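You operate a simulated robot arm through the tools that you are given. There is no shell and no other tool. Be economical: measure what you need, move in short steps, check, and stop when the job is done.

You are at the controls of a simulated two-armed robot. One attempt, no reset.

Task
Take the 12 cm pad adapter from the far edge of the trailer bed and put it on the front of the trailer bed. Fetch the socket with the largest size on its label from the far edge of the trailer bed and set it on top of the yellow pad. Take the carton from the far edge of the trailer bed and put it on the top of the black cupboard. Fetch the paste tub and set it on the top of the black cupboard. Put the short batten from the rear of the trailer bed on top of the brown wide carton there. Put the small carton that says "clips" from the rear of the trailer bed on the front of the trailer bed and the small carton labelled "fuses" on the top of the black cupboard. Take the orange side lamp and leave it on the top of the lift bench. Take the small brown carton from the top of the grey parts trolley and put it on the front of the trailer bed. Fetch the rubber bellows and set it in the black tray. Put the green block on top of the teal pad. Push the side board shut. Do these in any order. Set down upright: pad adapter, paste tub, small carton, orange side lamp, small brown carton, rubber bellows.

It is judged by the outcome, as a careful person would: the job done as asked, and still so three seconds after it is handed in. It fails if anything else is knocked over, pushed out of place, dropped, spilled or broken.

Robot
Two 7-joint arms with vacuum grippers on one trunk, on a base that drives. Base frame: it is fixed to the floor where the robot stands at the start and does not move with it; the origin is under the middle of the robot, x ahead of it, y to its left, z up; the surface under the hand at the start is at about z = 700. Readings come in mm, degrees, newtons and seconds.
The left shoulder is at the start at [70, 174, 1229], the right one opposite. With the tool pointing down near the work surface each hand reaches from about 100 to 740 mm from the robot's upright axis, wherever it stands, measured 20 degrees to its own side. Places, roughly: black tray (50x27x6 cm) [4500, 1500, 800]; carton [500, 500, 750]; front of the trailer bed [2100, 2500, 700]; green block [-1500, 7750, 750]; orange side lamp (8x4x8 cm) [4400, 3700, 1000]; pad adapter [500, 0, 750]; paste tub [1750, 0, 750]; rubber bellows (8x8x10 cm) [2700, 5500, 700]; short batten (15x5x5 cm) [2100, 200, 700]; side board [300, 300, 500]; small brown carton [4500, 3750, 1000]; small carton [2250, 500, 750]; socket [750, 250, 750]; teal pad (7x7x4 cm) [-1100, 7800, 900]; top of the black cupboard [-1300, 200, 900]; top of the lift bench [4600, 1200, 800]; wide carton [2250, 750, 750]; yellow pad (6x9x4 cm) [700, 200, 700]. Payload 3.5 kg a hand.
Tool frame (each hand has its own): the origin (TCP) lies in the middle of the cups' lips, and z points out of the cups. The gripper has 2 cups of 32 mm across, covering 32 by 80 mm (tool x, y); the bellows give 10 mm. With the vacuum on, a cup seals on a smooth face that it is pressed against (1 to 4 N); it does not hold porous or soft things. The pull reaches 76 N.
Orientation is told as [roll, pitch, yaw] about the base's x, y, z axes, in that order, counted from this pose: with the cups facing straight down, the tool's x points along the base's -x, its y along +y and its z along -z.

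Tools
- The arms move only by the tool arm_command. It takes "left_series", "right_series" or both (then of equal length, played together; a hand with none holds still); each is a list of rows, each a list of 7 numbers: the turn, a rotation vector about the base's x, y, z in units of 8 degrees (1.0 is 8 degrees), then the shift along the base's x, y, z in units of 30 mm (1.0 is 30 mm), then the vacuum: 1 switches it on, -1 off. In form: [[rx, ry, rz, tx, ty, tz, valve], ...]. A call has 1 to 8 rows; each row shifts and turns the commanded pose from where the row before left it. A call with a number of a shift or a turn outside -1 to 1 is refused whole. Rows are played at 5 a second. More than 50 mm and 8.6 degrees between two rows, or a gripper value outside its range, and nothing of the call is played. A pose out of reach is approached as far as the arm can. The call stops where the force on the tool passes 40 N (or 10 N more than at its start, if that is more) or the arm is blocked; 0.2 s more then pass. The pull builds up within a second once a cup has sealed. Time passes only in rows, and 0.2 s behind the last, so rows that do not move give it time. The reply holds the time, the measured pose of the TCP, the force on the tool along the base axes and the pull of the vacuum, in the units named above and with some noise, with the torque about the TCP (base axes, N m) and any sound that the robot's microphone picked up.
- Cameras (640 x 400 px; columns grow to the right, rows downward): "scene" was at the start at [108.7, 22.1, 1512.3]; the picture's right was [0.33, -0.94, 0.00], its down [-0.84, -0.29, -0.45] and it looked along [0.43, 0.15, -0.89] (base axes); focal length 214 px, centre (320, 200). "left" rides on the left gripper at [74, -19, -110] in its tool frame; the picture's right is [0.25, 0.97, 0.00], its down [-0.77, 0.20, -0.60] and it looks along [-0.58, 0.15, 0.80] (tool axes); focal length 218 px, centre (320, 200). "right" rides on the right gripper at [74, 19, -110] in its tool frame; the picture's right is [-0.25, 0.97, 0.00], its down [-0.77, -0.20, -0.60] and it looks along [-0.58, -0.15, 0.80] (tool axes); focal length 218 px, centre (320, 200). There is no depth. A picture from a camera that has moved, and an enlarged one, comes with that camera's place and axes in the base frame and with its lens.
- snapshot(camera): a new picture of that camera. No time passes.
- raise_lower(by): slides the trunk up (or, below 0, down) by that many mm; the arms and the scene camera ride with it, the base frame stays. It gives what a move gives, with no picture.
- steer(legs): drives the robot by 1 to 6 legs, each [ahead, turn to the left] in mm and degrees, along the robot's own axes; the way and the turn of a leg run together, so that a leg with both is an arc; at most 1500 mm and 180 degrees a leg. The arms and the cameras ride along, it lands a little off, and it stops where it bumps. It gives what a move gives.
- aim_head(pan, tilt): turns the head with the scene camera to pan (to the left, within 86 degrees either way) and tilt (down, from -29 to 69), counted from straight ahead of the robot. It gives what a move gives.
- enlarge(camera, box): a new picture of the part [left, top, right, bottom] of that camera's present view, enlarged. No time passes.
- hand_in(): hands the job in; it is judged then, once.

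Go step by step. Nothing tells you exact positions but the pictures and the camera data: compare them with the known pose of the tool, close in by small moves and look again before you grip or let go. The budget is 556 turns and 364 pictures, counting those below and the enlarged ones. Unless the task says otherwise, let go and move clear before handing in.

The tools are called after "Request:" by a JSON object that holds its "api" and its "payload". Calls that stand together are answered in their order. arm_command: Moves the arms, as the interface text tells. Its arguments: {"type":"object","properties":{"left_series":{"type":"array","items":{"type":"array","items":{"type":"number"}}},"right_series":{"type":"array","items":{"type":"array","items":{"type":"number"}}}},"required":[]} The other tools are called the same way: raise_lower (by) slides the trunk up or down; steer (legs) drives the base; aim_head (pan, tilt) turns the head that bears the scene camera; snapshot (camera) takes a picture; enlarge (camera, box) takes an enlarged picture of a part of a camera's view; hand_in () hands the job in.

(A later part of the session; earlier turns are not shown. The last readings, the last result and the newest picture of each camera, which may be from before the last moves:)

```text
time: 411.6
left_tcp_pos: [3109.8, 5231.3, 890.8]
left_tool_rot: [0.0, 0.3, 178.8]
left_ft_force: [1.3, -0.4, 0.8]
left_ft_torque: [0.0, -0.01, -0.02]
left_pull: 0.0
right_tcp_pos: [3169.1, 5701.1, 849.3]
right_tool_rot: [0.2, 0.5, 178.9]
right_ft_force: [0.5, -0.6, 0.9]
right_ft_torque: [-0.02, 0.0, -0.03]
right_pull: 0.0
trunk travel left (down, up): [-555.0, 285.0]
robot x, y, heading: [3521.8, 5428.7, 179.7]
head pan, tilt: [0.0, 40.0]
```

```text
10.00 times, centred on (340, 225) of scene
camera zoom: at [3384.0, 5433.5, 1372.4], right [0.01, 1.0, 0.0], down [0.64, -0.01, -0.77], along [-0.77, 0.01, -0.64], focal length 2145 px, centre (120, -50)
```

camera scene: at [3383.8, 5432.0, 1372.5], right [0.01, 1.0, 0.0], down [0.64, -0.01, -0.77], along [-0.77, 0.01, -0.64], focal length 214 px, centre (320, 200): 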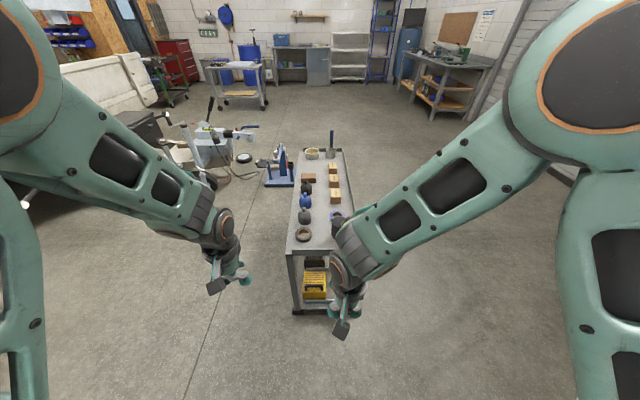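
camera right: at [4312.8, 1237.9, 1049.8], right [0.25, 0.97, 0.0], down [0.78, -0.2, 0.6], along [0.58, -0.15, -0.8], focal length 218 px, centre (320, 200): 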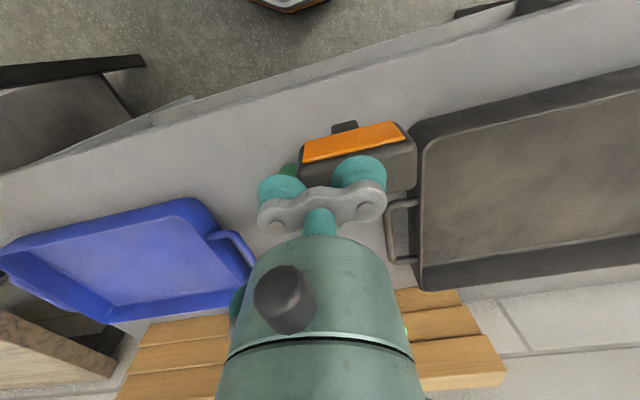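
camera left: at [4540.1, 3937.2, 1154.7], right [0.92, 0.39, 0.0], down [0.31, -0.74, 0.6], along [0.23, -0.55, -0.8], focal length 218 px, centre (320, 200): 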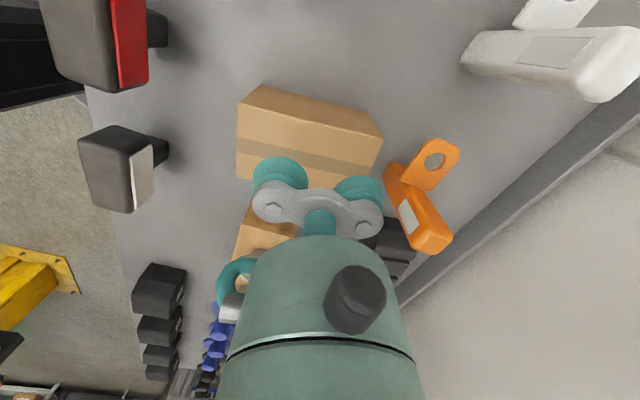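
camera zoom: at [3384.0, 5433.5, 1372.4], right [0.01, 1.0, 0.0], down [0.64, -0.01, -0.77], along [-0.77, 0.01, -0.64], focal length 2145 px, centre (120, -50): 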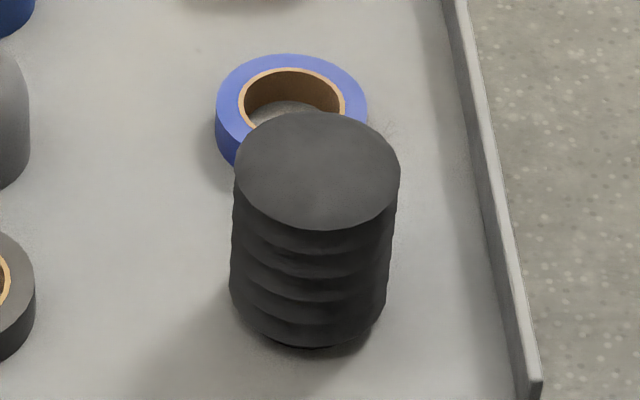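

Request:
{"api": "steer", "payload": {"legs": [[270, 0]]}}

Request:
{"api": "aim_head", "payload": {"pan": 0, "tilt": 50}}

Request:
{"api": "enlarge", "payload": {"camera": "scene", "box": [240, 120, 420, 270]}}

Request:
{"api": "snapshot", "payload": {"camera": "right"}}

```text
time: 413.5
left_tcp_pos: [2839.8, 5230.9, 891.0]
left_tool_rot: [0.0, 0.5, 178.9]
left_ft_force: [0.4, 0.4, -0.2]
left_ft_torque: [0.01, -0.04, 0.02]
left_pull: 0.1
right_tcp_pos: [2898.6, 5702.4, 849.8]
right_tool_rot: [0.1, 0.6, 179.0]
right_ft_force: [0.4, -0.4, -0.8]
right_ft_torque: [0.0, -0.02, 0.03]
right_pull: 0.1
trunk travel left (down, up): [-555.0, 285.0]
robot x, y, heading: [3250.8, 5432.5, 179.8]
head pan, tilt: [0.0, 40.0]
```

```text
time: 414.2
left_tcp_pos: [2841.6, 5230.9, 890.2]
left_tool_rot: [0.0, 0.3, 178.9]
left_ft_force: [-0.1, -0.3, -0.1]
left_ft_torque: [0.02, 0.03, 0.01]
left_pull: 0.1
right_tcp_pos: [2899.0, 5701.2, 849.8]
right_tool_rot: [0.1, 0.5, 179.0]
right_ft_force: [0.7, 1.1, 0.5]
right_ft_torque: [0.04, 0.0, 0.01]
right_pull: 0.0
trunk travel left (down, up): [-555.0, 285.0]
robot x, y, heading: [3250.9, 5434.1, 179.5]
head pan, tilt: [0.0, 50.0]
```

```text
2.67 times, centred on (330, 195) of scene
camera zoom: at [3122.1, 5434.2, 1358.3], right [0.01, 1.0, 0.0], down [0.77, -0.01, -0.64], along [-0.64, 0.0, -0.77], focal length 572 px, centre (293, 213)
```

zoom: 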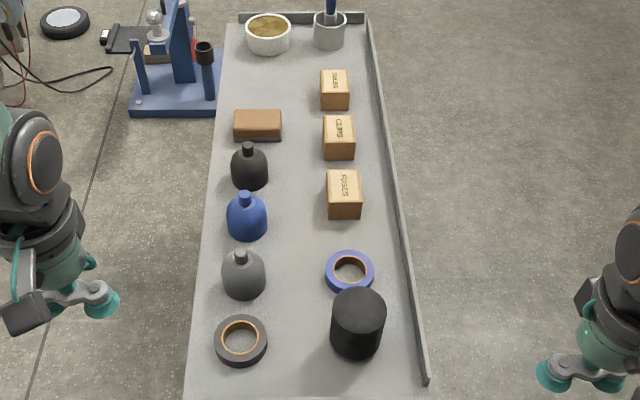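

```text
193 pictures are left
camera right: at [2970.8, 5681.2, 960.8], right [-0.27, -0.96, 0.0], down [-0.77, 0.22, 0.6], along [-0.57, 0.16, -0.8], focal length 218 px, centre (320, 200)
```

right: 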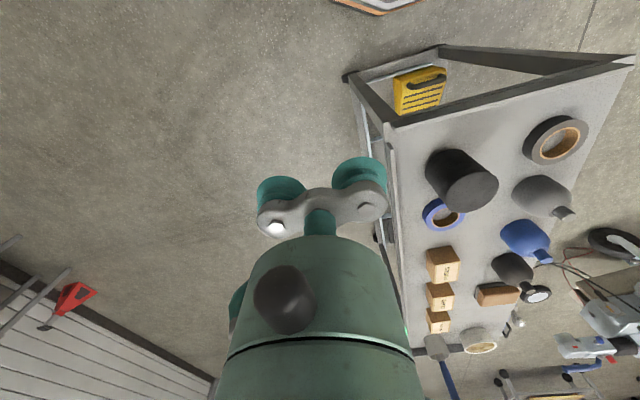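

Request:
{"api": "arm_command", "payload": {"right_series": [[0, 0, 0, -0.87, -0.87, 0, -1], [0, 0, 0, -0.87, -0.87, 0, -1], [0, 0, 0, -0.87, -0.87, 0, -1], [0, 0, 0, -0.87, -0.87, -0.5, -1], [0, 0, 0, -0.87, -0.87, -1, -1], [0, 0, 0, -0.87, -0.87, -1, -1], [0, 0, 0, 0, 0, -1, -1]]}}

Request:
{"api": "snapshot", "payload": {"camera": "right"}}

Request:
{"api": "enlarge", "payload": {"camera": "scene", "box": [300, 200, 400, 270]}}

```text
time: 415.9
left_tcp_pos: [2840.0, 5231.3, 889.7]
left_tool_rot: [0.1, 0.4, 178.9]
left_ft_force: [-0.5, -0.6, -0.2]
left_ft_torque: [0.0, 0.02, 0.01]
left_pull: 0.0
right_tcp_pos: [2741.4, 5545.9, 744.4]
right_tool_rot: [0.1, 0.5, 179.0]
right_ft_force: [-0.9, 0.5, -0.2]
right_ft_torque: [-0.03, -0.02, 0.0]
right_pull: 0.0
trunk travel left (down, up): [-555.0, 285.0]
robot x, y, heading: [3249.5, 5430.6, 179.6]
head pan, tilt: [0.0, 50.0]
```

```text
192 pictures are left
camera right: at [2814.3, 5525.2, 855.3], right [-0.27, -0.96, 0.0], down [-0.77, 0.22, 0.6], along [-0.57, 0.16, -0.8], focal length 218 px, centre (320, 200)
```

right: 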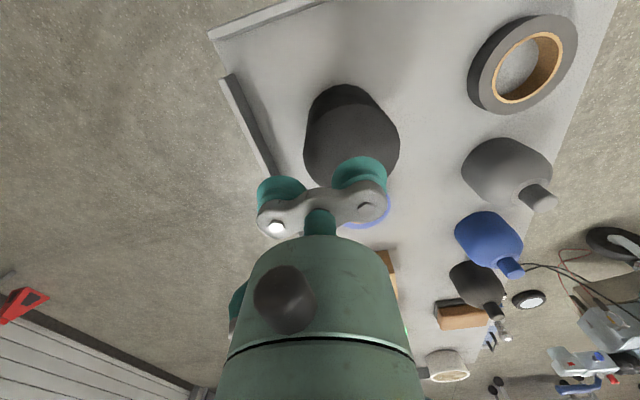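

```text
5.71 times, centred on (350, 235) of scene
camera zoom: at [3121.6, 5434.8, 1358.3], right [0.01, 1.0, 0.0], down [0.77, -0.01, -0.64], along [-0.64, 0.0, -0.77], focal length 1226 px, centre (149, 0)
```

zoom: 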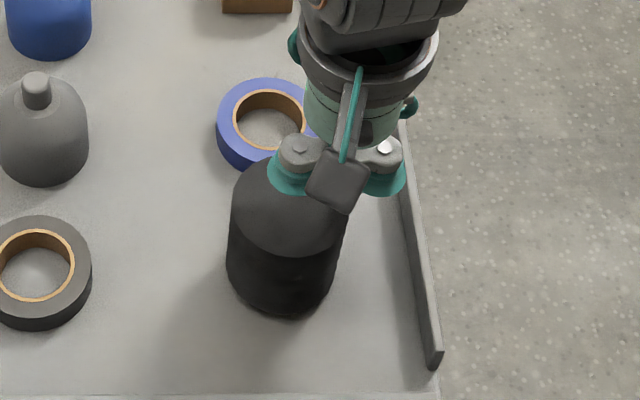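

Request:
{"api": "arm_command", "payload": {"right_series": [[0, 0, 0, 0.3, -0.03, -0.5, 1], [0, 0, 0, 0, 0, -0.4, 1], [0, 0, 0, 0, 0, -0.2, 1], [0, 0, 0, 0, 0, 0, 1], [0, 0, 0, 0, 0, 0, 1]]}}

```text
time: 417.1
left_tcp_pos: [2841.2, 5231.6, 891.1]
left_tool_rot: [-0.1, 0.3, 179.0]
left_ft_force: [-0.5, -0.1, -0.2]
left_ft_torque: [-0.01, 0.03, -0.05]
left_pull: 0.1
right_tcp_pos: [2751.5, 5544.7, 711.3]
right_tool_rot: [0.1, 0.5, 178.9]
right_ft_force: [1.3, -0.1, 1.6]
right_ft_torque: [-0.69, 0.09, 0.02]
right_pull: 38.0
trunk travel left (down, up): [-555.0, 285.0]
robot x, y, heading: [3250.2, 5432.8, 179.4]
head pan, tilt: [0.0, 50.0]
```

Request:
{"api": "arm_command", "payload": {"right_series": [[0, 0, 0, 0, 0, 0.3, 1], [0, 0, 0, 0, 0, 0.5, 1], [0, 0, 0, 0, 0, 1, 1], [0, 0, 0, 0, 0, 1, 1], [0, 0, 0, 0, 0, 1, 1], [0, 0, 0, 0, 0, 1, 1], [0, 0, 0, 0, 0, 1, 1], [0, 0, 0, 0, 0, 1, 1]]}}

Request:
{"api": "snapshot", "payload": {"camera": "scene"}}

```text
time: 418.9
left_tcp_pos: [2840.1, 5231.4, 891.1]
left_tool_rot: [0.0, 0.3, 179.0]
left_ft_force: [0.1, -0.4, 0.0]
left_ft_torque: [0.04, 0.0, -0.02]
left_pull: 0.0
right_tcp_pos: [2750.8, 5545.6, 916.7]
right_tool_rot: [0.1, 0.5, 179.0]
right_ft_force: [0.4, 0.4, -0.4]
right_ft_torque: [-0.63, 0.06, 0.0]
right_pull: 37.7
trunk travel left (down, up): [-555.0, 285.0]
robot x, y, heading: [3247.3, 5435.7, 179.3]
head pan, tilt: [0.0, 50.0]
```

```text
190 pictures are left
camera scene: at [3123.0, 5434.2, 1358.3], right [0.01, 1.0, 0.0], down [0.77, -0.01, -0.64], along [-0.64, 0.0, -0.77], focal length 214 px, centre (320, 200)
```

scene: 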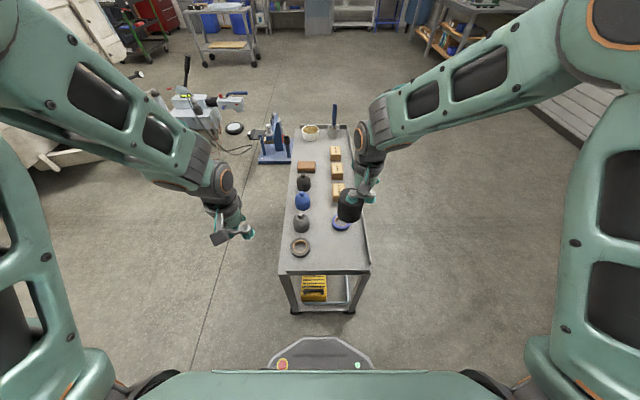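

Request:
{"api": "arm_command", "payload": {"right_series": [[0, 0, 0, 1, 0.3, 0, 1], [0, 0, 0, 1, 0.3, 0, 1], [0, 0, 0, 1, 0.3, 0, 1], [0, 0, 0, 1, 0.3, 0, 1], [0, 0, 0, 0.5, 0.3, 0, 1]]}}

Request:
{"api": "steer", "payload": {"legs": [[-330, 0], [0, 90.5], [1500, 0], [1500, 0], [930, 0], [0, 90]]}}

Request:
{"api": "aim_head", "payload": {"pan": 0, "tilt": 35}}

Request:
{"api": "snapshot", "payload": {"camera": "scene"}}

```text
time: 420.1
left_tcp_pos: [2841.4, 5232.5, 891.0]
left_tool_rot: [0.0, 0.1, 178.9]
left_ft_force: [-0.3, -0.6, 0.7]
left_ft_torque: [0.04, 0.03, 0.02]
left_pull: 0.1
right_tcp_pos: [2886.3, 5590.5, 917.4]
right_tool_rot: [0.3, 0.5, 179.0]
right_ft_force: [-0.4, -0.3, -0.8]
right_ft_torque: [-0.61, 0.04, -0.03]
right_pull: 37.7
trunk travel left (down, up): [-555.0, 285.0]
robot x, y, heading: [3248.7, 5432.9, 179.6]
head pan, tilt: [0.0, 50.0]
```

```text
time: 448.4
left_tcp_pos: [4054.7, 1702.9, 891.8]
left_tool_rot: [-0.2, 0.3, 0.1]
left_ft_force: [0.5, -0.6, -0.4]
left_ft_torque: [-0.02, 0.02, -0.01]
left_pull: 0.1
right_tcp_pos: [4016.7, 1343.5, 916.4]
right_tool_rot: [0.0, 0.5, 0.2]
right_ft_force: [-0.2, -0.5, -0.7]
right_ft_torque: [0.62, -0.03, -0.03]
right_pull: 37.7
trunk travel left (down, up): [-555.0, 285.0]
robot x, y, heading: [3647.5, 1491.6, 0.9]
head pan, tilt: [0.0, 50.0]
```

```text
time: 449.2
left_tcp_pos: [4054.9, 1703.2, 891.3]
left_tool_rot: [0.0, 0.3, 0.1]
left_ft_force: [-0.2, 0.4, 0.1]
left_ft_torque: [0.0, 0.01, 0.02]
left_pull: 0.0
right_tcp_pos: [4016.7, 1343.6, 917.8]
right_tool_rot: [0.1, 0.6, 0.2]
right_ft_force: [-0.8, -0.3, -0.1]
right_ft_torque: [0.63, -0.01, -0.04]
right_pull: 38.2
trunk travel left (down, up): [-555.0, 285.0]
robot x, y, heading: [3649.6, 1493.5, 0.8]
head pan, tilt: [0.0, 35.0]
```

```text
189 pictures are left
camera scene: at [3786.1, 1496.5, 1379.9], right [0.01, -1.0, 0.0], down [-0.57, -0.01, -0.82], along [0.82, 0.01, -0.57], focal length 214 px, centre (320, 200)
```

scene: 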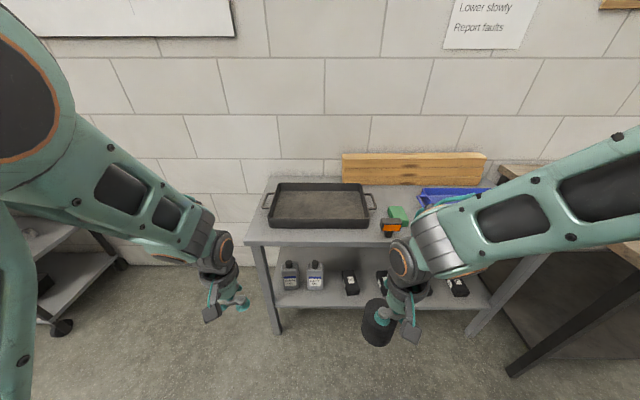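

Request:
{"api": "raise_lower", "payload": {"by": 150}}

Request:
{"api": "steer", "payload": {"legs": [[320, 0]]}}

Request:
{"api": "arm_command", "payload": {"right_series": [[0, 0, 0, 0.9, 0.6, 0, 1], [0, 0, 0, 0.9, 0.6, 0, 1], [0, 0, 0, 0.9, 0.6, 0, 1], [0, 0, 0, 0.9, 0.6, 0, 1], [0, 0, 0, 0.9, 0.6, 0, 1], [0, 0, 0, 0.9, 0.6, 0, 1]]}}

Request:
{"api": "aim_head", "payload": {"pan": 0, "tilt": 50}}

Request:
{"api": "snapshot", "payload": {"camera": "scene"}}

```text
time: 451.0
left_tcp_pos: [4053.4, 1703.0, 1041.4]
left_tool_rot: [0.0, 0.3, 0.2]
left_ft_force: [0.1, 0.2, -0.1]
left_ft_torque: [-0.03, -0.01, 0.03]
left_pull: 0.1
right_tcp_pos: [4015.8, 1344.3, 1067.5]
right_tool_rot: [0.2, 0.5, 0.1]
right_ft_force: [-0.2, -1.4, -1.0]
right_ft_torque: [0.61, 0.0, -0.06]
right_pull: 38.1
trunk travel left (down, up): [-705.0, 135.0]
robot x, y, heading: [3648.9, 1496.9, 1.0]
head pan, tilt: [0.0, 35.0]
```

```text
time: 453.1
left_tcp_pos: [4368.9, 1709.7, 1040.5]
left_tool_rot: [0.0, 0.2, 0.4]
left_ft_force: [-0.7, 1.3, -0.1]
left_ft_torque: [-0.03, -0.01, 0.02]
left_pull: 0.1
right_tcp_pos: [4334.0, 1349.5, 1065.8]
right_tool_rot: [0.0, 0.4, 0.4]
right_ft_force: [-0.9, -0.4, 0.1]
right_ft_torque: [0.62, -0.01, -0.02]
right_pull: 38.3
trunk travel left (down, up): [-705.0, 135.0]
robot x, y, heading: [3963.8, 1502.1, 1.3]
head pan, tilt: [0.0, 35.0]
```

```text
time: 454.5
left_tcp_pos: [4371.2, 1709.7, 1040.0]
left_tool_rot: [-0.2, 0.5, 0.3]
left_ft_force: [0.8, -0.4, 0.1]
left_ft_torque: [-0.02, 0.02, -0.03]
left_pull: 0.1
right_tcp_pos: [4497.1, 1457.9, 1065.4]
right_tool_rot: [0.1, 0.6, 0.4]
right_ft_force: [-0.5, -0.3, -1.1]
right_ft_torque: [0.62, -0.04, 0.01]
right_pull: 37.2
trunk travel left (down, up): [-705.0, 135.0]
robot x, y, heading: [3965.9, 1498.4, 0.9]
head pan, tilt: [0.0, 35.0]
```

```text
time: 455.3
left_tcp_pos: [4370.6, 1709.7, 1041.0]
left_tool_rot: [-0.1, 0.3, 0.5]
left_ft_force: [0.3, 0.2, 0.7]
left_ft_torque: [-0.03, 0.0, 0.02]
left_pull: 0.0
right_tcp_pos: [4495.1, 1457.9, 1066.4]
right_tool_rot: [0.3, 0.6, 0.4]
right_ft_force: [-0.5, 0.2, -0.9]
right_ft_torque: [0.63, -0.02, -0.05]
right_pull: 38.2
trunk travel left (down, up): [-705.0, 135.0]
robot x, y, heading: [3965.8, 1501.8, 1.0]
head pan, tilt: [0.0, 50.0]
```

```text
188 pictures are left
camera scene: at [4092.1, 1501.8, 1508.4], right [0.02, -1.0, 0.0], down [-0.77, -0.01, -0.64], along [0.64, 0.01, -0.77], focal length 214 px, centre (320, 200)
```

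scene: 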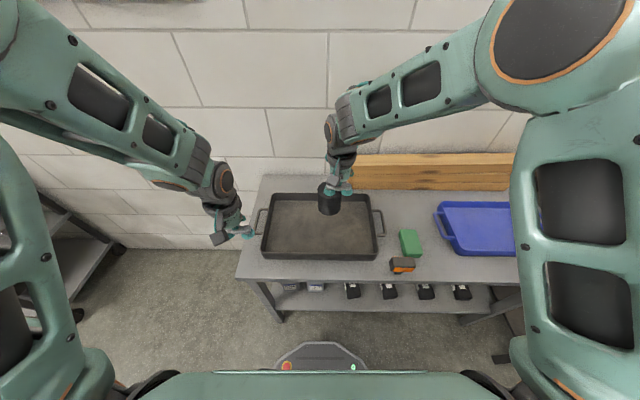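

Request:
{"api": "arm_command", "payload": {"right_series": [[0, 0, 0, 0.83, 0.3, 0, 1], [0, 0, 0, 0.83, 0.3, 0, 1], [0, 0, 0, 0, 0, -1, 1], [0, 0, 0, 0, 0, -1, 1], [0, 0, 0, 0, 0, -1, 1], [0, 0, 0, 0, 0, -1, 1], [0, 0, 0, 0, 0, -0.5, 1]]}}

Request:
{"api": "enlarge", "payload": {"camera": "scene", "box": [250, 170, 390, 270]}}

```text
time: 456.9
left_tcp_pos: [4370.7, 1709.0, 1040.1]
left_tool_rot: [0.0, 0.5, 0.4]
left_ft_force: [-0.5, -0.4, -0.5]
left_ft_torque: [0.02, -0.02, -0.01]
left_pull: 0.1
right_tcp_pos: [4545.6, 1477.5, 930.7]
right_tool_rot: [0.1, 0.6, 0.5]
right_ft_force: [-0.1, 0.5, -1.1]
right_ft_torque: [0.64, -0.08, -0.05]
right_pull: 37.3
trunk travel left (down, up): [-705.0, 135.0]
robot x, y, heading: [3968.4, 1499.3, 1.1]
head pan, tilt: [0.0, 50.0]
```

```text
4.00 times, centred on (320, 220) of scene
camera zoom: at [4092.8, 1502.2, 1508.3], right [0.02, -1.0, 0.0], down [-0.77, -0.01, -0.64], along [0.64, 0.01, -0.77], focal length 858 px, centre (320, 120)
```

zoom: 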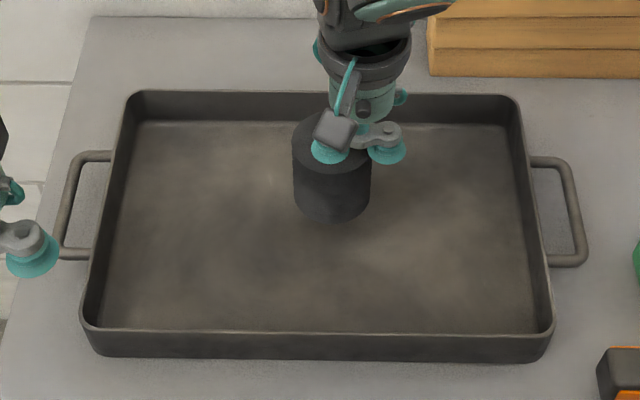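

Well inside the tray. Lowering to contact.

Request:
{"api": "arm_command", "payload": {"right_series": [[0, 0, 0, 0, 0, -0.4, 1], [0, 0, 0, 0, 0, -0.15, 1], [0, 0, 0, 0, 0, -0.1, 1], [0, 0, 0, 0, 0, -0.1, 1], [0, 0, 0, 0, 0, 0, 1]]}}

```text
time: 458.1
left_tcp_pos: [4371.2, 1709.6, 1040.5]
left_tool_rot: [0.1, 0.3, 0.4]
left_ft_force: [0.7, 0.4, -0.4]
left_ft_torque: [0.02, -0.01, 0.01]
left_pull: 0.0
right_tcp_pos: [4544.8, 1476.4, 908.8]
right_tool_rot: [0.1, 0.5, 0.4]
right_ft_force: [-0.8, 0.8, -1.1]
right_ft_torque: [0.64, -0.02, -0.01]
right_pull: 38.0
trunk travel left (down, up): [-705.0, 135.0]
robot x, y, heading: [3966.8, 1501.2, 1.1]
head pan, tilt: [0.0, 50.0]
```

Request:
{"api": "arm_command", "payload": {"right_series": [[0, 0, 0, 0, 0, -0.1, 1], [0, 0, 0, 0, 0, -0.1, 1], [0, 0, 0, 0, 0, 0, 1]]}}

```text
time: 458.9
left_tcp_pos: [4370.8, 1709.7, 1041.4]
left_tool_rot: [0.0, 0.3, 0.4]
left_ft_force: [-0.4, 0.4, -0.2]
left_ft_torque: [-0.02, -0.02, -0.01]
left_pull: 0.1
right_tcp_pos: [4545.6, 1476.0, 902.9]
right_tool_rot: [0.1, 0.5, 0.3]
right_ft_force: [-0.3, 0.8, -1.1]
right_ft_torque: [0.63, -0.03, -0.03]
right_pull: 37.9
trunk travel left (down, up): [-705.0, 135.0]
robot x, y, heading: [3966.2, 1499.3, 1.1]
head pan, tilt: [0.0, 50.0]
```

Request:
{"api": "arm_command", "payload": {"right_series": [[0, 0, 0, 0, 0, -0.1, 1], [0, 0, 0, 0, 0, -0.1, 1], [0, 0, 0, 0, 0, -0.05, 1], [0, 0, 0, 0, 0, 0, 1]]}}

Request:
{"api": "enlarge", "payload": {"camera": "scene", "box": [290, 180, 360, 240]}}

```text
time: 459.9
left_tcp_pos: [4368.4, 1709.4, 1041.3]
left_tool_rot: [0.0, 0.3, 0.3]
left_ft_force: [-0.6, 0.3, -0.5]
left_ft_torque: [-0.01, 0.02, 0.04]
left_pull: 0.1
right_tcp_pos: [4545.8, 1476.2, 896.9]
right_tool_rot: [0.1, 0.4, 0.3]
right_ft_force: [-1.9, -1.1, 10.9]
right_ft_torque: [0.95, -0.14, 0.04]
right_pull: 38.1
trunk travel left (down, up): [-705.0, 135.0]
robot x, y, heading: [3967.2, 1496.6, 1.2]
head pan, tilt: [0.0, 50.0]
```

```text
6.67 times, centred on (325, 210) of scene
camera zoom: at [4090.4, 1501.6, 1508.6], right [0.02, -1.0, 0.0], down [-0.77, -0.01, -0.64], along [0.64, 0.01, -0.77], focal length 1430 px, centre (287, 133)
```

zoom: 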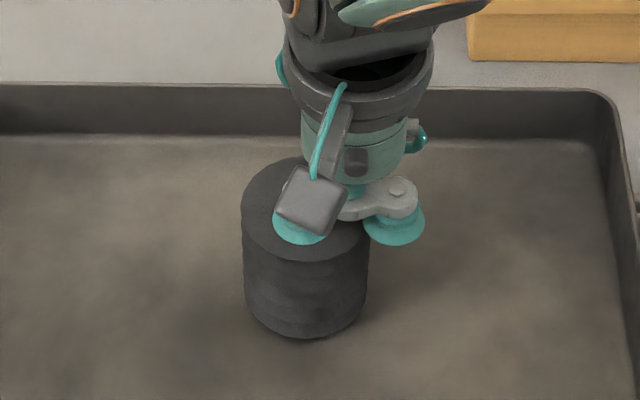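

Request:
{"api": "arm_command", "payload": {"right_series": [[0, 0, 0, 0, 0, 0, -1], [0, 0, 0, 0, 0, 0, -1], [0, 0, 0, 0, 0, 0, -1], [0, 0, 0, 0, 0, 0.2, -1], [0, 0, 0, 0, 0, 0.6, -1], [0, 0, 0, 0, 0, 1, -1], [0, 0, 0, 0, 0, 1, -1], [0, 0, 0, 0, 0, 1, -1]]}}

Request:
{"api": "enlarge", "payload": {"camera": "scene", "box": [250, 170, 390, 270]}}

```text
time: 461.7
left_tcp_pos: [4369.5, 1709.3, 1041.0]
left_tool_rot: [-0.1, 0.3, 0.3]
left_ft_force: [-0.3, 0.3, 0.2]
left_ft_torque: [0.0, -0.03, -0.01]
left_pull: 0.1
right_tcp_pos: [4545.4, 1477.1, 1010.6]
right_tool_rot: [0.2, 0.6, 0.4]
right_ft_force: [0.1, -0.5, -0.3]
right_ft_torque: [0.0, -0.01, -0.01]
right_pull: 0.1
trunk travel left (down, up): [-705.0, 135.0]
robot x, y, heading: [3968.4, 1499.8, 1.0]
head pan, tilt: [0.0, 50.0]
```

```text
4.00 times, centred on (320, 220) of scene
camera zoom: at [4091.4, 1502.0, 1508.3], right [0.02, -1.0, 0.0], down [-0.77, -0.01, -0.64], along [0.64, 0.01, -0.77], focal length 858 px, centre (320, 120)
```

zoom: 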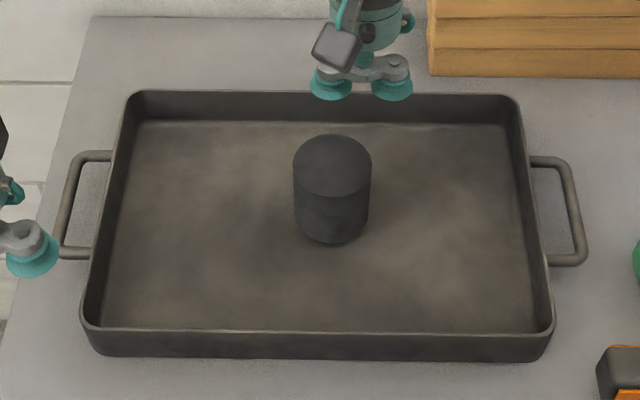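

Bellows are in the black tray. Next the short batten onto the wide carton at the rear; driving there.

Request:
{"api": "arm_command", "payload": {"right_series": [[0, 0, 0, -1, -0.3, 0.5, -1], [0, 0, 0, -1, -0.3, 0, -1], [0, 0, 0, -1, -0.3, 0, -1], [0, 0, 0, -1, -0.3, 0, -1], [0, 0, 0, -1, -0.3, 0, -1], [0, 0, 0, -1, -0.3, 0, -1]]}}

Request:
{"api": "steer", "payload": {"legs": [[-420, 0], [0, -91], [1050, 0], [0, -90]]}}

Request:
{"api": "raise_lower", "payload": {"by": -150}}

Request:
{"api": "steer", "payload": {"legs": [[750, 0]]}}

Request:
{"api": "snapshot", "payload": {"camera": "scene"}}

```text
time: 463.1
left_tcp_pos: [4369.8, 1710.0, 1041.2]
left_tool_rot: [0.0, 0.3, 0.4]
left_ft_force: [-0.4, -0.4, 0.2]
left_ft_torque: [0.01, -0.02, 0.0]
left_pull: 0.1
right_tcp_pos: [4365.0, 1422.8, 1025.2]
right_tool_rot: [0.2, 0.4, 0.4]
right_ft_force: [0.8, 0.3, 0.3]
right_ft_torque: [0.02, 0.01, 0.01]
right_pull: 0.1
trunk travel left (down, up): [-705.0, 135.0]
robot x, y, heading: [3964.8, 1499.4, 0.9]
head pan, tilt: [0.0, 50.0]
```

```text
time: 478.3
left_tcp_pos: [3156.7, 246.0, 1041.0]
left_tool_rot: [-0.1, 0.3, 179.3]
left_ft_force: [-0.6, 1.6, 0.1]
left_ft_torque: [0.01, 0.02, 0.0]
left_pull: 0.1
right_tcp_pos: [3166.1, 534.1, 1024.3]
right_tool_rot: [0.1, 0.5, 179.4]
right_ft_force: [-0.5, -0.7, -0.6]
right_ft_torque: [0.01, 0.04, -0.04]
right_pull: 0.0
trunk travel left (down, up): [-705.0, 135.0]
robot x, y, heading: [3564.2, 449.9, -180.2]
head pan, tilt: [0.0, 50.0]
```

```text
time: 480.0
left_tcp_pos: [3157.2, 247.1, 890.9]
left_tool_rot: [-0.2, 0.3, 179.4]
left_ft_force: [0.2, -0.4, 0.0]
left_ft_torque: [-0.02, 0.05, 0.0]
left_pull: 0.1
right_tcp_pos: [3166.5, 534.1, 876.6]
right_tool_rot: [0.1, 0.5, 179.5]
right_ft_force: [0.2, -0.6, 0.3]
right_ft_torque: [0.03, -0.01, 0.03]
right_pull: 0.2
trunk travel left (down, up): [-555.0, 285.0]
robot x, y, heading: [3565.8, 451.9, -179.9]
head pan, tilt: [0.0, 50.0]
```

```text
time: 484.1
left_tcp_pos: [2404.6, 250.4, 889.9]
left_tool_rot: [-0.1, 0.4, 179.0]
left_ft_force: [-0.2, -0.5, 0.9]
left_ft_torque: [0.01, -0.03, -0.02]
left_pull: 0.1
right_tcp_pos: [2414.7, 537.4, 874.6]
right_tool_rot: [0.0, 0.5, 179.1]
right_ft_force: [-0.5, 0.1, 0.0]
right_ft_torque: [-0.02, 0.0, -0.02]
right_pull: 0.1
trunk travel left (down, up): [-555.0, 285.0]
robot x, y, heading: [2813.4, 450.5, 179.5]
head pan, tilt: [0.0, 50.0]
```

```text
184 pictures are left
camera scene: at [2685.1, 453.8, 1358.2], right [0.01, 1.0, 0.0], down [0.77, 0.0, -0.64], along [-0.64, 0.0, -0.77], focal length 214 px, centre (320, 200)
```

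scene: 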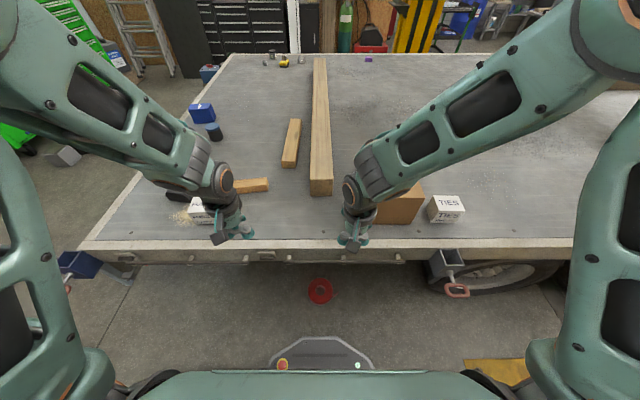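

Request:
{"api": "steer", "payload": {"legs": [[70, 0]]}}

Request:
{"api": "enlarge", "payload": {"camera": "scene", "box": [160, 140, 360, 260]}}

Request:
{"api": "snapshot", "payload": {"camera": "left"}}

```text
time: 485.1
left_tcp_pos: [2333.9, 252.0, 890.6]
left_tool_rot: [-0.2, 0.5, 179.0]
left_ft_force: [-0.1, 0.0, 0.2]
left_ft_torque: [0.01, -0.04, -0.02]
left_pull: 0.1
right_tcp_pos: [2345.3, 538.3, 874.2]
right_tool_rot: [0.1, 0.7, 179.1]
right_ft_force: [-0.4, 0.0, -0.5]
right_ft_torque: [0.03, -0.03, 0.02]
right_pull: 0.1
trunk travel left (down, up): [-555.0, 285.0]
robot x, y, heading: [2747.3, 450.6, 179.7]
head pan, tilt: [0.0, 50.0]
```

```text
3.20 times, centred on (260, 200) of scene
camera zoom: at [2614.2, 454.1, 1358.1], right [0.0, 1.0, 0.0], down [0.77, 0.0, -0.64], along [-0.64, 0.0, -0.77], focal length 686 px, centre (512, 200)
```

zoom: 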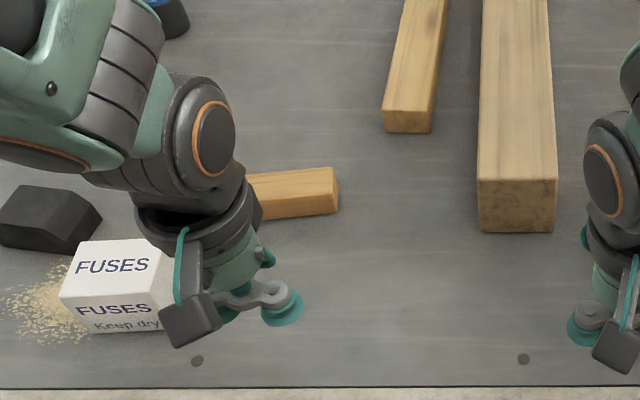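

```text
182 pictures are left
camera left: at [2406.5, 268.5, 1001.1], right [0.24, -0.97, 0.0], down [-0.78, -0.19, 0.6], along [-0.58, -0.14, -0.8], focal length 218 px, centre (320, 200)
```

left: 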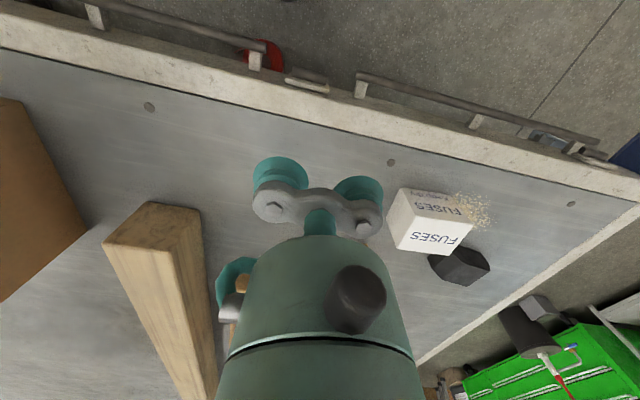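

Request:
{"api": "arm_command", "payload": {"left_series": [[0, 0, 0.5, -1, -0.3, 0, -1], [0, 0, 0, -1, -0.3, 0, -1], [0, 0, 0, -1, -0.3, 0, -1], [0, 0, 0, -1, -0.3, 0, -1], [0, 0, 0, -1, -0.3, 0, -1], [0, 0, 0, -1, -0.3, 0, -1], [0, 0, 0, -1, -0.3, 0, -1], [0, 0, 0, -1, -0.3, 0, -1]]}}

Request:
{"api": "arm_command", "payload": {"left_series": [[0, 0, 0, -1, -0.3, -0.8, -1], [0, 0, 0, -0.2, 0, -1, -1], [0, 0, 0, 0, 0, -1, -1]]}}

Request:
{"api": "snapshot", "payload": {"camera": "left"}}

Request:
{"api": "enlarge", "payload": {"camera": "scene", "box": [160, 140, 360, 260]}}

```text
time: 486.9
left_tcp_pos: [2093.3, 178.5, 888.8]
left_tool_rot: [-0.1, 0.5, -177.0]
left_ft_force: [0.3, 0.5, 0.8]
left_ft_torque: [0.0, -0.06, 0.01]
left_pull: 0.0
right_tcp_pos: [2344.5, 537.0, 875.4]
right_tool_rot: [0.1, 0.5, 179.2]
right_ft_force: [-0.6, -0.7, 0.1]
right_ft_torque: [-0.01, 0.0, -0.02]
right_pull: 0.0
trunk travel left (down, up): [-555.0, 285.0]
robot x, y, heading: [2742.7, 452.5, 179.8]
head pan, tilt: [0.0, 50.0]
```

```text
time: 487.7
left_tcp_pos: [2057.3, 168.8, 807.5]
left_tool_rot: [0.0, 0.3, -177.0]
left_ft_force: [-0.1, 0.0, 0.0]
left_ft_torque: [0.02, -0.03, -0.01]
left_pull: 0.0
right_tcp_pos: [2343.5, 537.1, 874.7]
right_tool_rot: [0.2, 0.6, 179.1]
right_ft_force: [-0.1, -0.5, 0.2]
right_ft_torque: [-0.02, 0.01, -0.02]
right_pull: 0.0
trunk travel left (down, up): [-555.0, 285.0]
robot x, y, heading: [2740.4, 454.3, 179.7]
head pan, tilt: [0.0, 50.0]
```

```text
181 pictures are left
camera left: at [2128.6, 192.2, 917.0], right [0.3, -0.95, 0.0], down [-0.76, -0.24, 0.6], along [-0.57, -0.18, -0.8], focal length 218 px, centre (320, 200)
```

left: 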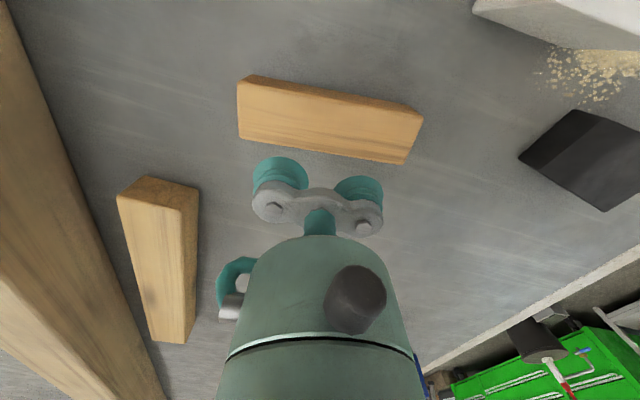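

```text
3.20 times, centred on (260, 200) of scene
camera zoom: at [2614.6, 453.6, 1358.2], right [0.0, 1.0, 0.0], down [0.77, 0.0, -0.64], along [-0.64, 0.0, -0.77], focal length 686 px, centre (512, 200)
```

zoom: 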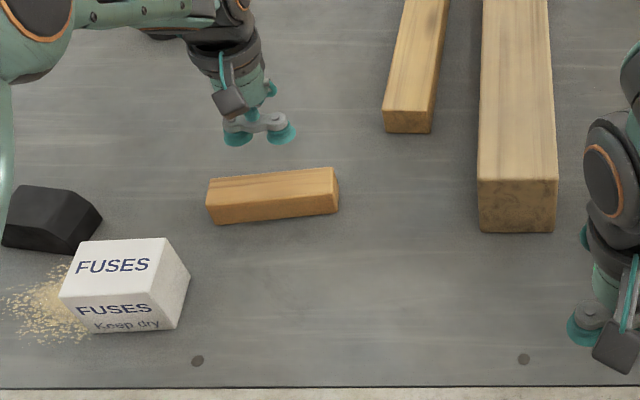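

Request:
{"api": "arm_command", "payload": {"left_series": [[0, 0, 0, 0.7, 0, -0.9, -1], [0, 0, 0, 0, 0, -0.8, 1], [0, 0, 0, 0, 0, -0.2, 1], [0, 0, 0, 0, 0, -0.1, 1], [0, 0, 0, 0, 0, 0, 1], [0, 0, 0, 0, 0, 0, 1]]}}

Request:
{"api": "enlarge", "payload": {"camera": "left", "box": [200, 80, 460, 260]}}

```text
time: 489.1
left_tcp_pos: [2079.1, 168.7, 747.2]
left_tool_rot: [-0.1, 0.4, -176.8]
left_ft_force: [-0.6, 0.1, 0.5]
left_ft_torque: [-0.02, -0.03, 0.01]
left_pull: 0.1
right_tcp_pos: [2345.1, 537.6, 874.4]
right_tool_rot: [0.1, 0.5, 179.1]
right_ft_force: [-0.4, -0.2, -0.5]
right_ft_torque: [0.0, 0.01, 0.01]
right_pull: 0.0
trunk travel left (down, up): [-555.0, 285.0]
robot x, y, heading: [2741.5, 456.6, 179.7]
head pan, tilt: [0.0, 50.0]
```

```text
2.22 times, centred on (330, 170) of left
camera zoom: at [2150.6, 192.7, 857.6], right [0.3, -0.95, 0.0], down [-0.76, -0.24, 0.6], along [-0.57, -0.18, -0.8], focal length 485 px, centre (298, 267)
```

zoom: 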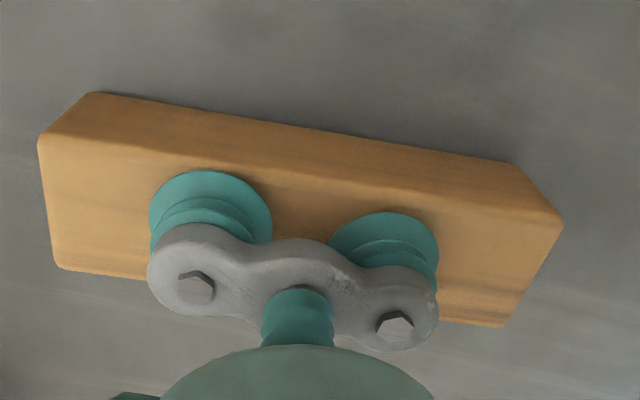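

Request:
{"api": "arm_command", "payload": {"left_series": [[0, 0, 0, 0, 0, -0.12, 1], [0, 0, 0, 0, 0, -0.1, 1], [0, 0, 0, 0, 0, 0, 1], [0, 0, 0, 0, 0, 0, 1]]}}

```text
time: 490.1
left_tcp_pos: [2079.8, 171.0, 741.0]
left_tool_rot: [0.0, 0.3, -176.9]
left_ft_force: [0.3, -0.6, 2.4]
left_ft_torque: [-0.14, 0.11, 0.01]
left_pull: 75.3
right_tcp_pos: [2344.9, 537.6, 875.0]
right_tool_rot: [0.3, 0.5, 179.2]
right_ft_force: [-0.2, 0.1, -0.6]
right_ft_torque: [0.0, 0.01, -0.01]
right_pull: 0.0
trunk travel left (down, up): [-555.0, 285.0]
robot x, y, heading: [2746.8, 454.6, 179.5]
head pan, tilt: [0.0, 50.0]
```

Request:
{"api": "arm_command", "payload": {"left_series": [[0, 0, 0, 0, 0, 0.5, 1], [0, 0, 0, 0, 0, 1, 1], [0, 0, 0, 0, 0, 1, 1], [0, 0, 0, 0, 0, 1, 1], [0, 0, 0, 0.5, 0, 1, 1], [0, 0, 0, 1, 0.3, 1, 1], [0, 0, 0, 1, 0.3, 1, 1], [0, 0, 0, 1, 0.3, 0.5, 1]]}}

Request:
{"api": "arm_command", "payload": {"left_series": [[0, 0, 0, 1, 0.3, 0, 1], [0, 0, 0, 1, 0.3, 0, 1], [0, 0, 0, 1, 0.3, 0, 1], [0, 0, 0, 1, 0.3, 0, 1]]}}

Request:
{"api": "steer", "payload": {"legs": [[-300, 0], [0, -90], [310, 0], [0, 90], [290, 0]]}}

Request:
{"api": "snapshot", "payload": {"camera": "scene"}}

```text
time: 491.9
left_tcp_pos: [2185.3, 196.8, 950.9]
left_tool_rot: [0.0, 0.3, -177.0]
left_ft_force: [0.6, 1.1, -0.5]
left_ft_torque: [0.02, 0.01, -0.02]
left_pull: 75.7
right_tcp_pos: [2346.1, 538.2, 875.0]
right_tool_rot: [0.2, 0.5, 179.0]
right_ft_force: [-0.5, 0.4, 0.0]
right_ft_torque: [0.0, -0.02, 0.01]
right_pull: 0.1
trunk travel left (down, up): [-555.0, 285.0]
robot x, y, heading: [2741.6, 455.5, 179.8]
head pan, tilt: [0.0, 50.0]
```

```text
time: 492.9
left_tcp_pos: [2305.2, 233.7, 950.7]
left_tool_rot: [0.0, 0.2, -177.1]
left_ft_force: [0.8, 0.7, -1.2]
left_ft_torque: [0.01, 0.04, -0.04]
left_pull: 75.4
right_tcp_pos: [2346.6, 539.9, 875.2]
right_tool_rot: [0.2, 0.4, 179.1]
right_ft_force: [0.2, -0.7, 0.1]
right_ft_torque: [0.0, 0.02, -0.01]
right_pull: 0.0
trunk travel left (down, up): [-555.0, 285.0]
robot x, y, heading: [2743.0, 450.3, 179.6]
head pan, tilt: [0.0, 50.0]
```

```text
time: 500.3
left_tcp_pos: [2825.1, 1164.9, 948.2]
left_tool_rot: [0.0, 1.3, 92.6]
left_ft_force: [-0.1, 3.9, -3.9]
left_ft_torque: [0.1, 0.08, -0.24]
left_pull: 74.9
right_tcp_pos: [3129.9, 1128.4, 874.1]
right_tool_rot: [0.1, 0.5, 89.0]
right_ft_force: [-0.3, -0.3, -0.3]
right_ft_torque: [0.03, 0.01, -0.03]
right_pull: 0.0
trunk travel left (down, up): [-555.0, 285.0]
robot x, y, heading: [3045.1, 732.1, 89.5]
head pan, tilt: [0.0, 50.0]
stopped in leg 3: the force on the tool passed its limit at 71 N (the readings are from after the stop); the commanded pose is now the measured one
```

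```text
178 pictures are left
camera scene: at [3044.2, 859.2, 1358.1], right [1.0, -0.01, 0.0], down [-0.01, -0.77, -0.64], along [0.0, 0.64, -0.77], focal length 214 px, centre (320, 200)
```

scene: 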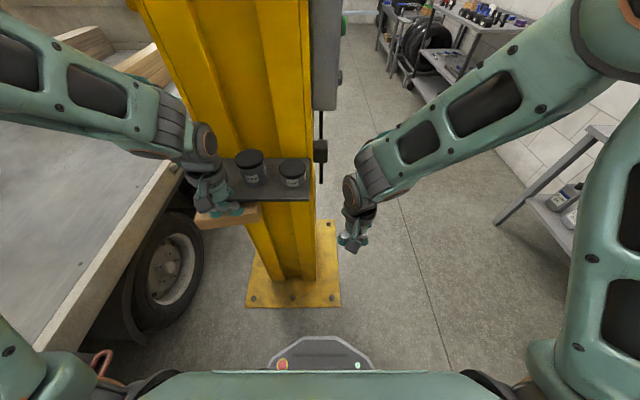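

The batten bumped the post's little shelf; it's still held and the cans still stand. Backing off at once.

Request:
{"api": "steer", "payload": {"legs": [[-150, 0]]}}

Request:
{"api": "snapshot", "payload": {"camera": "scene"}}

Request:
{"api": "snapshot", "payload": {"camera": "left"}}

```text
time: 501.7
left_tcp_pos: [2824.9, 1013.1, 949.3]
left_tool_rot: [0.1, 1.3, 92.6]
left_ft_force: [0.9, 0.3, -0.7]
left_ft_torque: [0.02, -0.02, -0.1]
left_pull: 75.2
right_tcp_pos: [3128.9, 977.0, 873.8]
right_tool_rot: [0.2, 0.4, 89.1]
right_ft_force: [-0.5, -0.8, -0.1]
right_ft_torque: [0.02, 0.0, -0.04]
right_pull: 0.0
trunk travel left (down, up): [-555.0, 285.0]
robot x, y, heading: [3044.9, 580.7, 89.7]
head pan, tilt: [0.0, 50.0]
```

```text
177 pictures are left
camera scene: at [3043.2, 707.5, 1358.3], right [1.0, -0.01, 0.0], down [-0.01, -0.77, -0.64], along [0.0, 0.64, -0.77], focal length 214 px, centre (320, 200)
```

scene: 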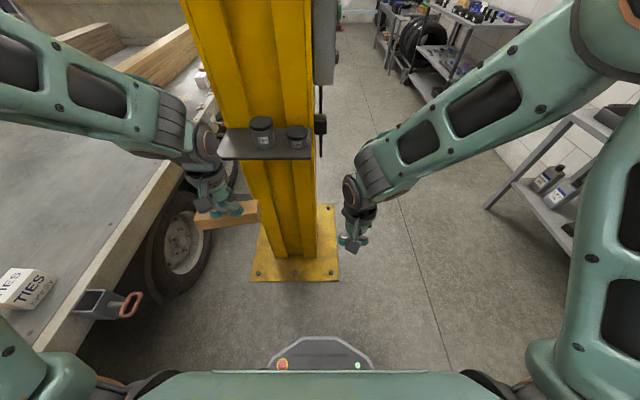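

```text
176 pictures are left
camera left: at [2846.4, 944.2, 1060.8], right [-0.95, -0.3, 0.01], down [-0.24, 0.77, 0.59], along [-0.18, 0.56, -0.81], focal length 218 px, centre (320, 200)
```

left: 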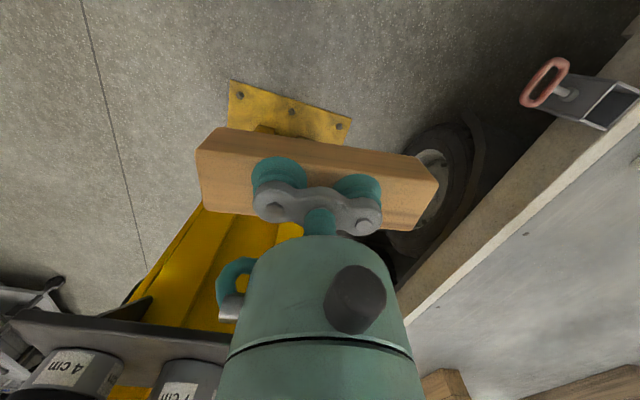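

Request:
{"api": "steer", "payload": {"legs": [[0, 90], [290, 0]]}}

Request:
{"api": "arm_command", "payload": {"left_series": [[0, 0, 0, -0.3, 1, 0, 1], [0, 0, 0, -0.3, 1, 0, 1], [0, 0, 0, -0.3, 1, 0, 1], [0, 0, 0, -0.3, 1, 0, 1], [0, 0, 0, -0.3, 1, 0, 1]], "right_series": [[0, 0, 0, 0, 1, 0, -1], [0, 0, 0, 0, 1, 0, -1], [0, 0, 0, 0, 1, 0, -1], [0, 0, 0, 0, 1, 0, -1], [0, 0, 0, 0, 1, 0, -1]]}}

Request:
{"api": "snapshot", "payload": {"camera": "scene"}}

```text
time: 507.5
left_tcp_pos: [2317.9, 363.2, 949.2]
left_tool_rot: [-0.1, 1.3, -177.3]
left_ft_force: [-0.6, 0.2, -0.6]
left_ft_torque: [-0.02, -0.01, -0.04]
left_pull: 37.9
right_tcp_pos: [2354.8, 667.1, 874.3]
right_tool_rot: [0.2, 0.4, 179.1]
right_ft_force: [-0.2, 0.2, 0.1]
right_ft_torque: [0.03, -0.01, 0.01]
right_pull: 0.1
trunk travel left (down, up): [-555.0, 285.0]
robot x, y, heading: [2752.2, 580.8, 179.7]
head pan, tilt: [0.0, 50.0]
```

```text
time: 508.7
left_tcp_pos: [2271.2, 513.5, 949.9]
left_tool_rot: [0.0, 1.5, -177.2]
left_ft_force: [0.3, -0.6, -1.6]
left_ft_torque: [-0.03, -0.03, -0.03]
left_pull: 37.4
right_tcp_pos: [2354.7, 819.2, 874.3]
right_tool_rot: [0.2, 0.5, 179.2]
right_ft_force: [-0.2, 0.2, -1.0]
right_ft_torque: [-0.04, 0.0, 0.0]
right_pull: 0.0
trunk travel left (down, up): [-555.0, 285.0]
robot x, y, heading: [2756.3, 578.0, 179.8]
head pan, tilt: [0.0, 50.0]
```

```text
175 pictures are left
camera scene: at [2623.6, 585.3, 1358.2], right [0.01, 1.0, 0.0], down [0.77, -0.01, -0.64], along [-0.64, 0.0, -0.77], focal length 214 px, centre (320, 200)
```

scene: 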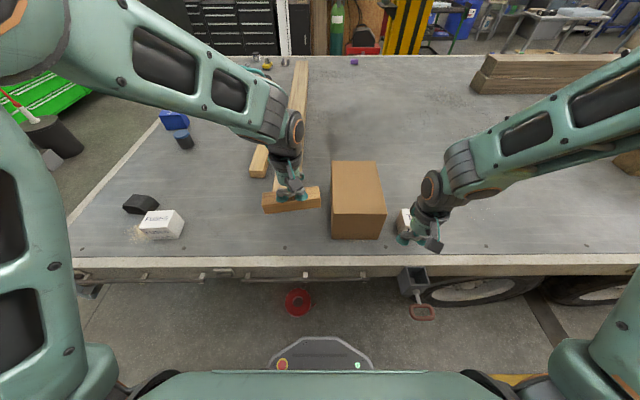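

Request:
{"api": "enlarge", "payload": {"camera": "scene", "box": [240, 140, 400, 250]}}

Request:
{"api": "enlarge", "payload": {"camera": "left", "box": [140, 80, 500, 280]}}

```text
3.64 times, centred on (320, 195) of scene
camera zoom: at [2623.6, 585.3, 1358.2], right [0.01, 1.0, 0.0], down [0.77, -0.01, -0.64], along [-0.64, 0.0, -0.77], focal length 780 px, centre (320, 218)
```

zoom: 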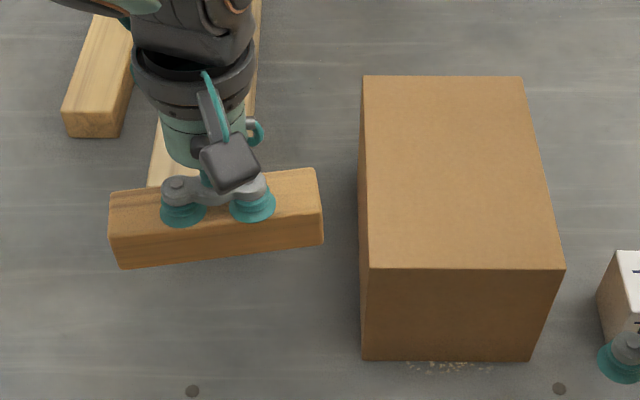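

```text
1.78 times, centred on (320, 180) of left
camera zoom: at [2341.1, 536.9, 1060.8], right [0.3, -0.95, 0.01], down [-0.77, -0.24, 0.59], along [-0.56, -0.18, -0.81], focal length 388 px, centre (320, 236)
```

zoom: 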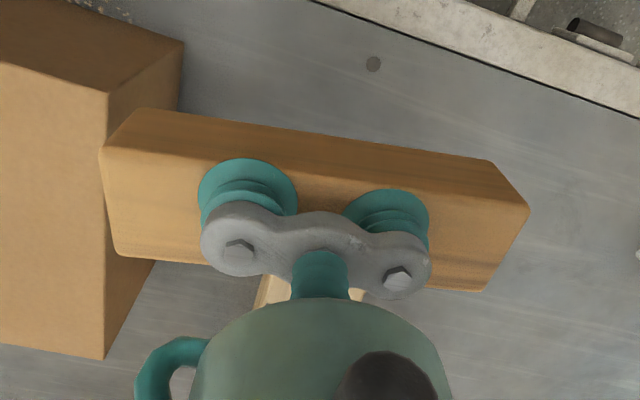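

Request:
{"api": "arm_command", "payload": {"left_series": [[0, 0, 0, -0.5, 0.6, 0, 1], [0, 0, 0, -0.6, 0.8, 0, 1], [0, 0, 0, -0.6, 0.8, 0, 1], [0, 0, 0, -0.6, 0.8, 0, 1], [0, 0, 0, -0.6, 0.8, 0, 1], [0, 0, 0, -0.6, 0.8, 0, 1], [0, 0, 0, -0.5, 0.8, 0, 1], [0, 0, 0, -0.3, 0.8, 0, 1]]}}

Request:
{"api": "enlarge", "payload": {"camera": "scene", "box": [280, 120, 440, 250]}}

```text
time: 510.5
left_tcp_pos: [2148.5, 652.2, 956.0]
left_tool_rot: [-1.6, 1.6, -175.6]
left_ft_force: [0.7, -0.1, -1.2]
left_ft_torque: [0.01, -0.01, -0.04]
left_pull: 37.9
left hand out of reach, approached as far as the arm can: row 7, 8
right_tcp_pos: [2353.8, 816.1, 875.8]
right_tool_rot: [0.2, 0.4, 179.0]
right_ft_force: [-0.6, -0.2, 0.7]
right_ft_torque: [0.02, 0.02, -0.02]
right_pull: 0.1
trunk travel left (down, up): [-555.0, 285.0]
robot x, y, heading: [2749.3, 581.3, 179.6]
head pan, tilt: [0.0, 50.0]
```

```text
3.08 times, centred on (360, 185) of scene
camera zoom: at [2624.6, 582.9, 1358.3], right [0.01, 1.0, 0.0], down [0.77, 0.0, -0.64], along [-0.64, 0.0, -0.77], focal length 660 px, centre (197, 246)
```

zoom: 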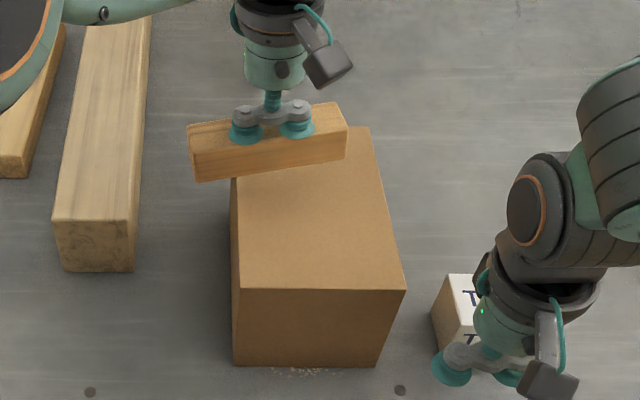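

Request:
{"api": "steer", "payload": {"legs": [[0, -5]]}}

Request:
{"api": "enlarge", "payload": {"camera": "scene", "box": [260, 120, 420, 250]}}

```text
time: 511.4
left_tcp_pos: [2157.2, 706.0, 955.3]
left_tool_rot: [-1.4, 1.6, 179.5]
left_ft_force: [0.5, 0.3, -0.9]
left_ft_torque: [-0.02, 0.01, -0.03]
left_pull: 37.7
right_tcp_pos: [2377.1, 851.9, 875.4]
right_tool_rot: [0.2, 0.6, 174.1]
right_ft_force: [-0.6, 0.3, 0.5]
right_ft_torque: [-0.01, 0.01, 0.0]
right_pull: 0.0
trunk travel left (down, up): [-555.0, 285.0]
robot x, y, heading: [2749.8, 580.4, 174.7]
head pan, tilt: [0.0, 50.0]
```

```text
3.08 times, centred on (340, 185) of scene
camera zoom: at [2624.6, 595.0, 1358.3], right [0.09, 1.0, 0.0], down [0.76, -0.07, -0.64], along [-0.64, 0.06, -0.77], focal length 660 px, centre (258, 246)
```

zoom: 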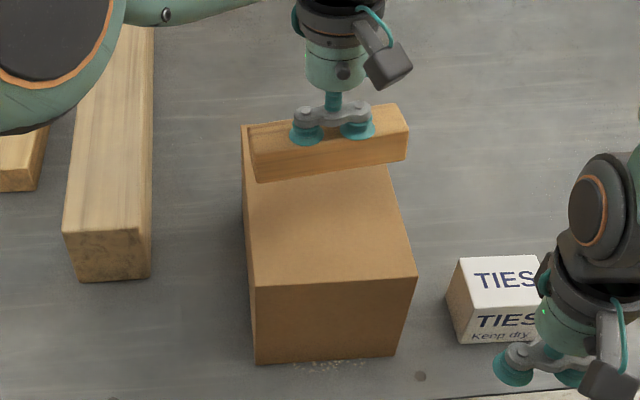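

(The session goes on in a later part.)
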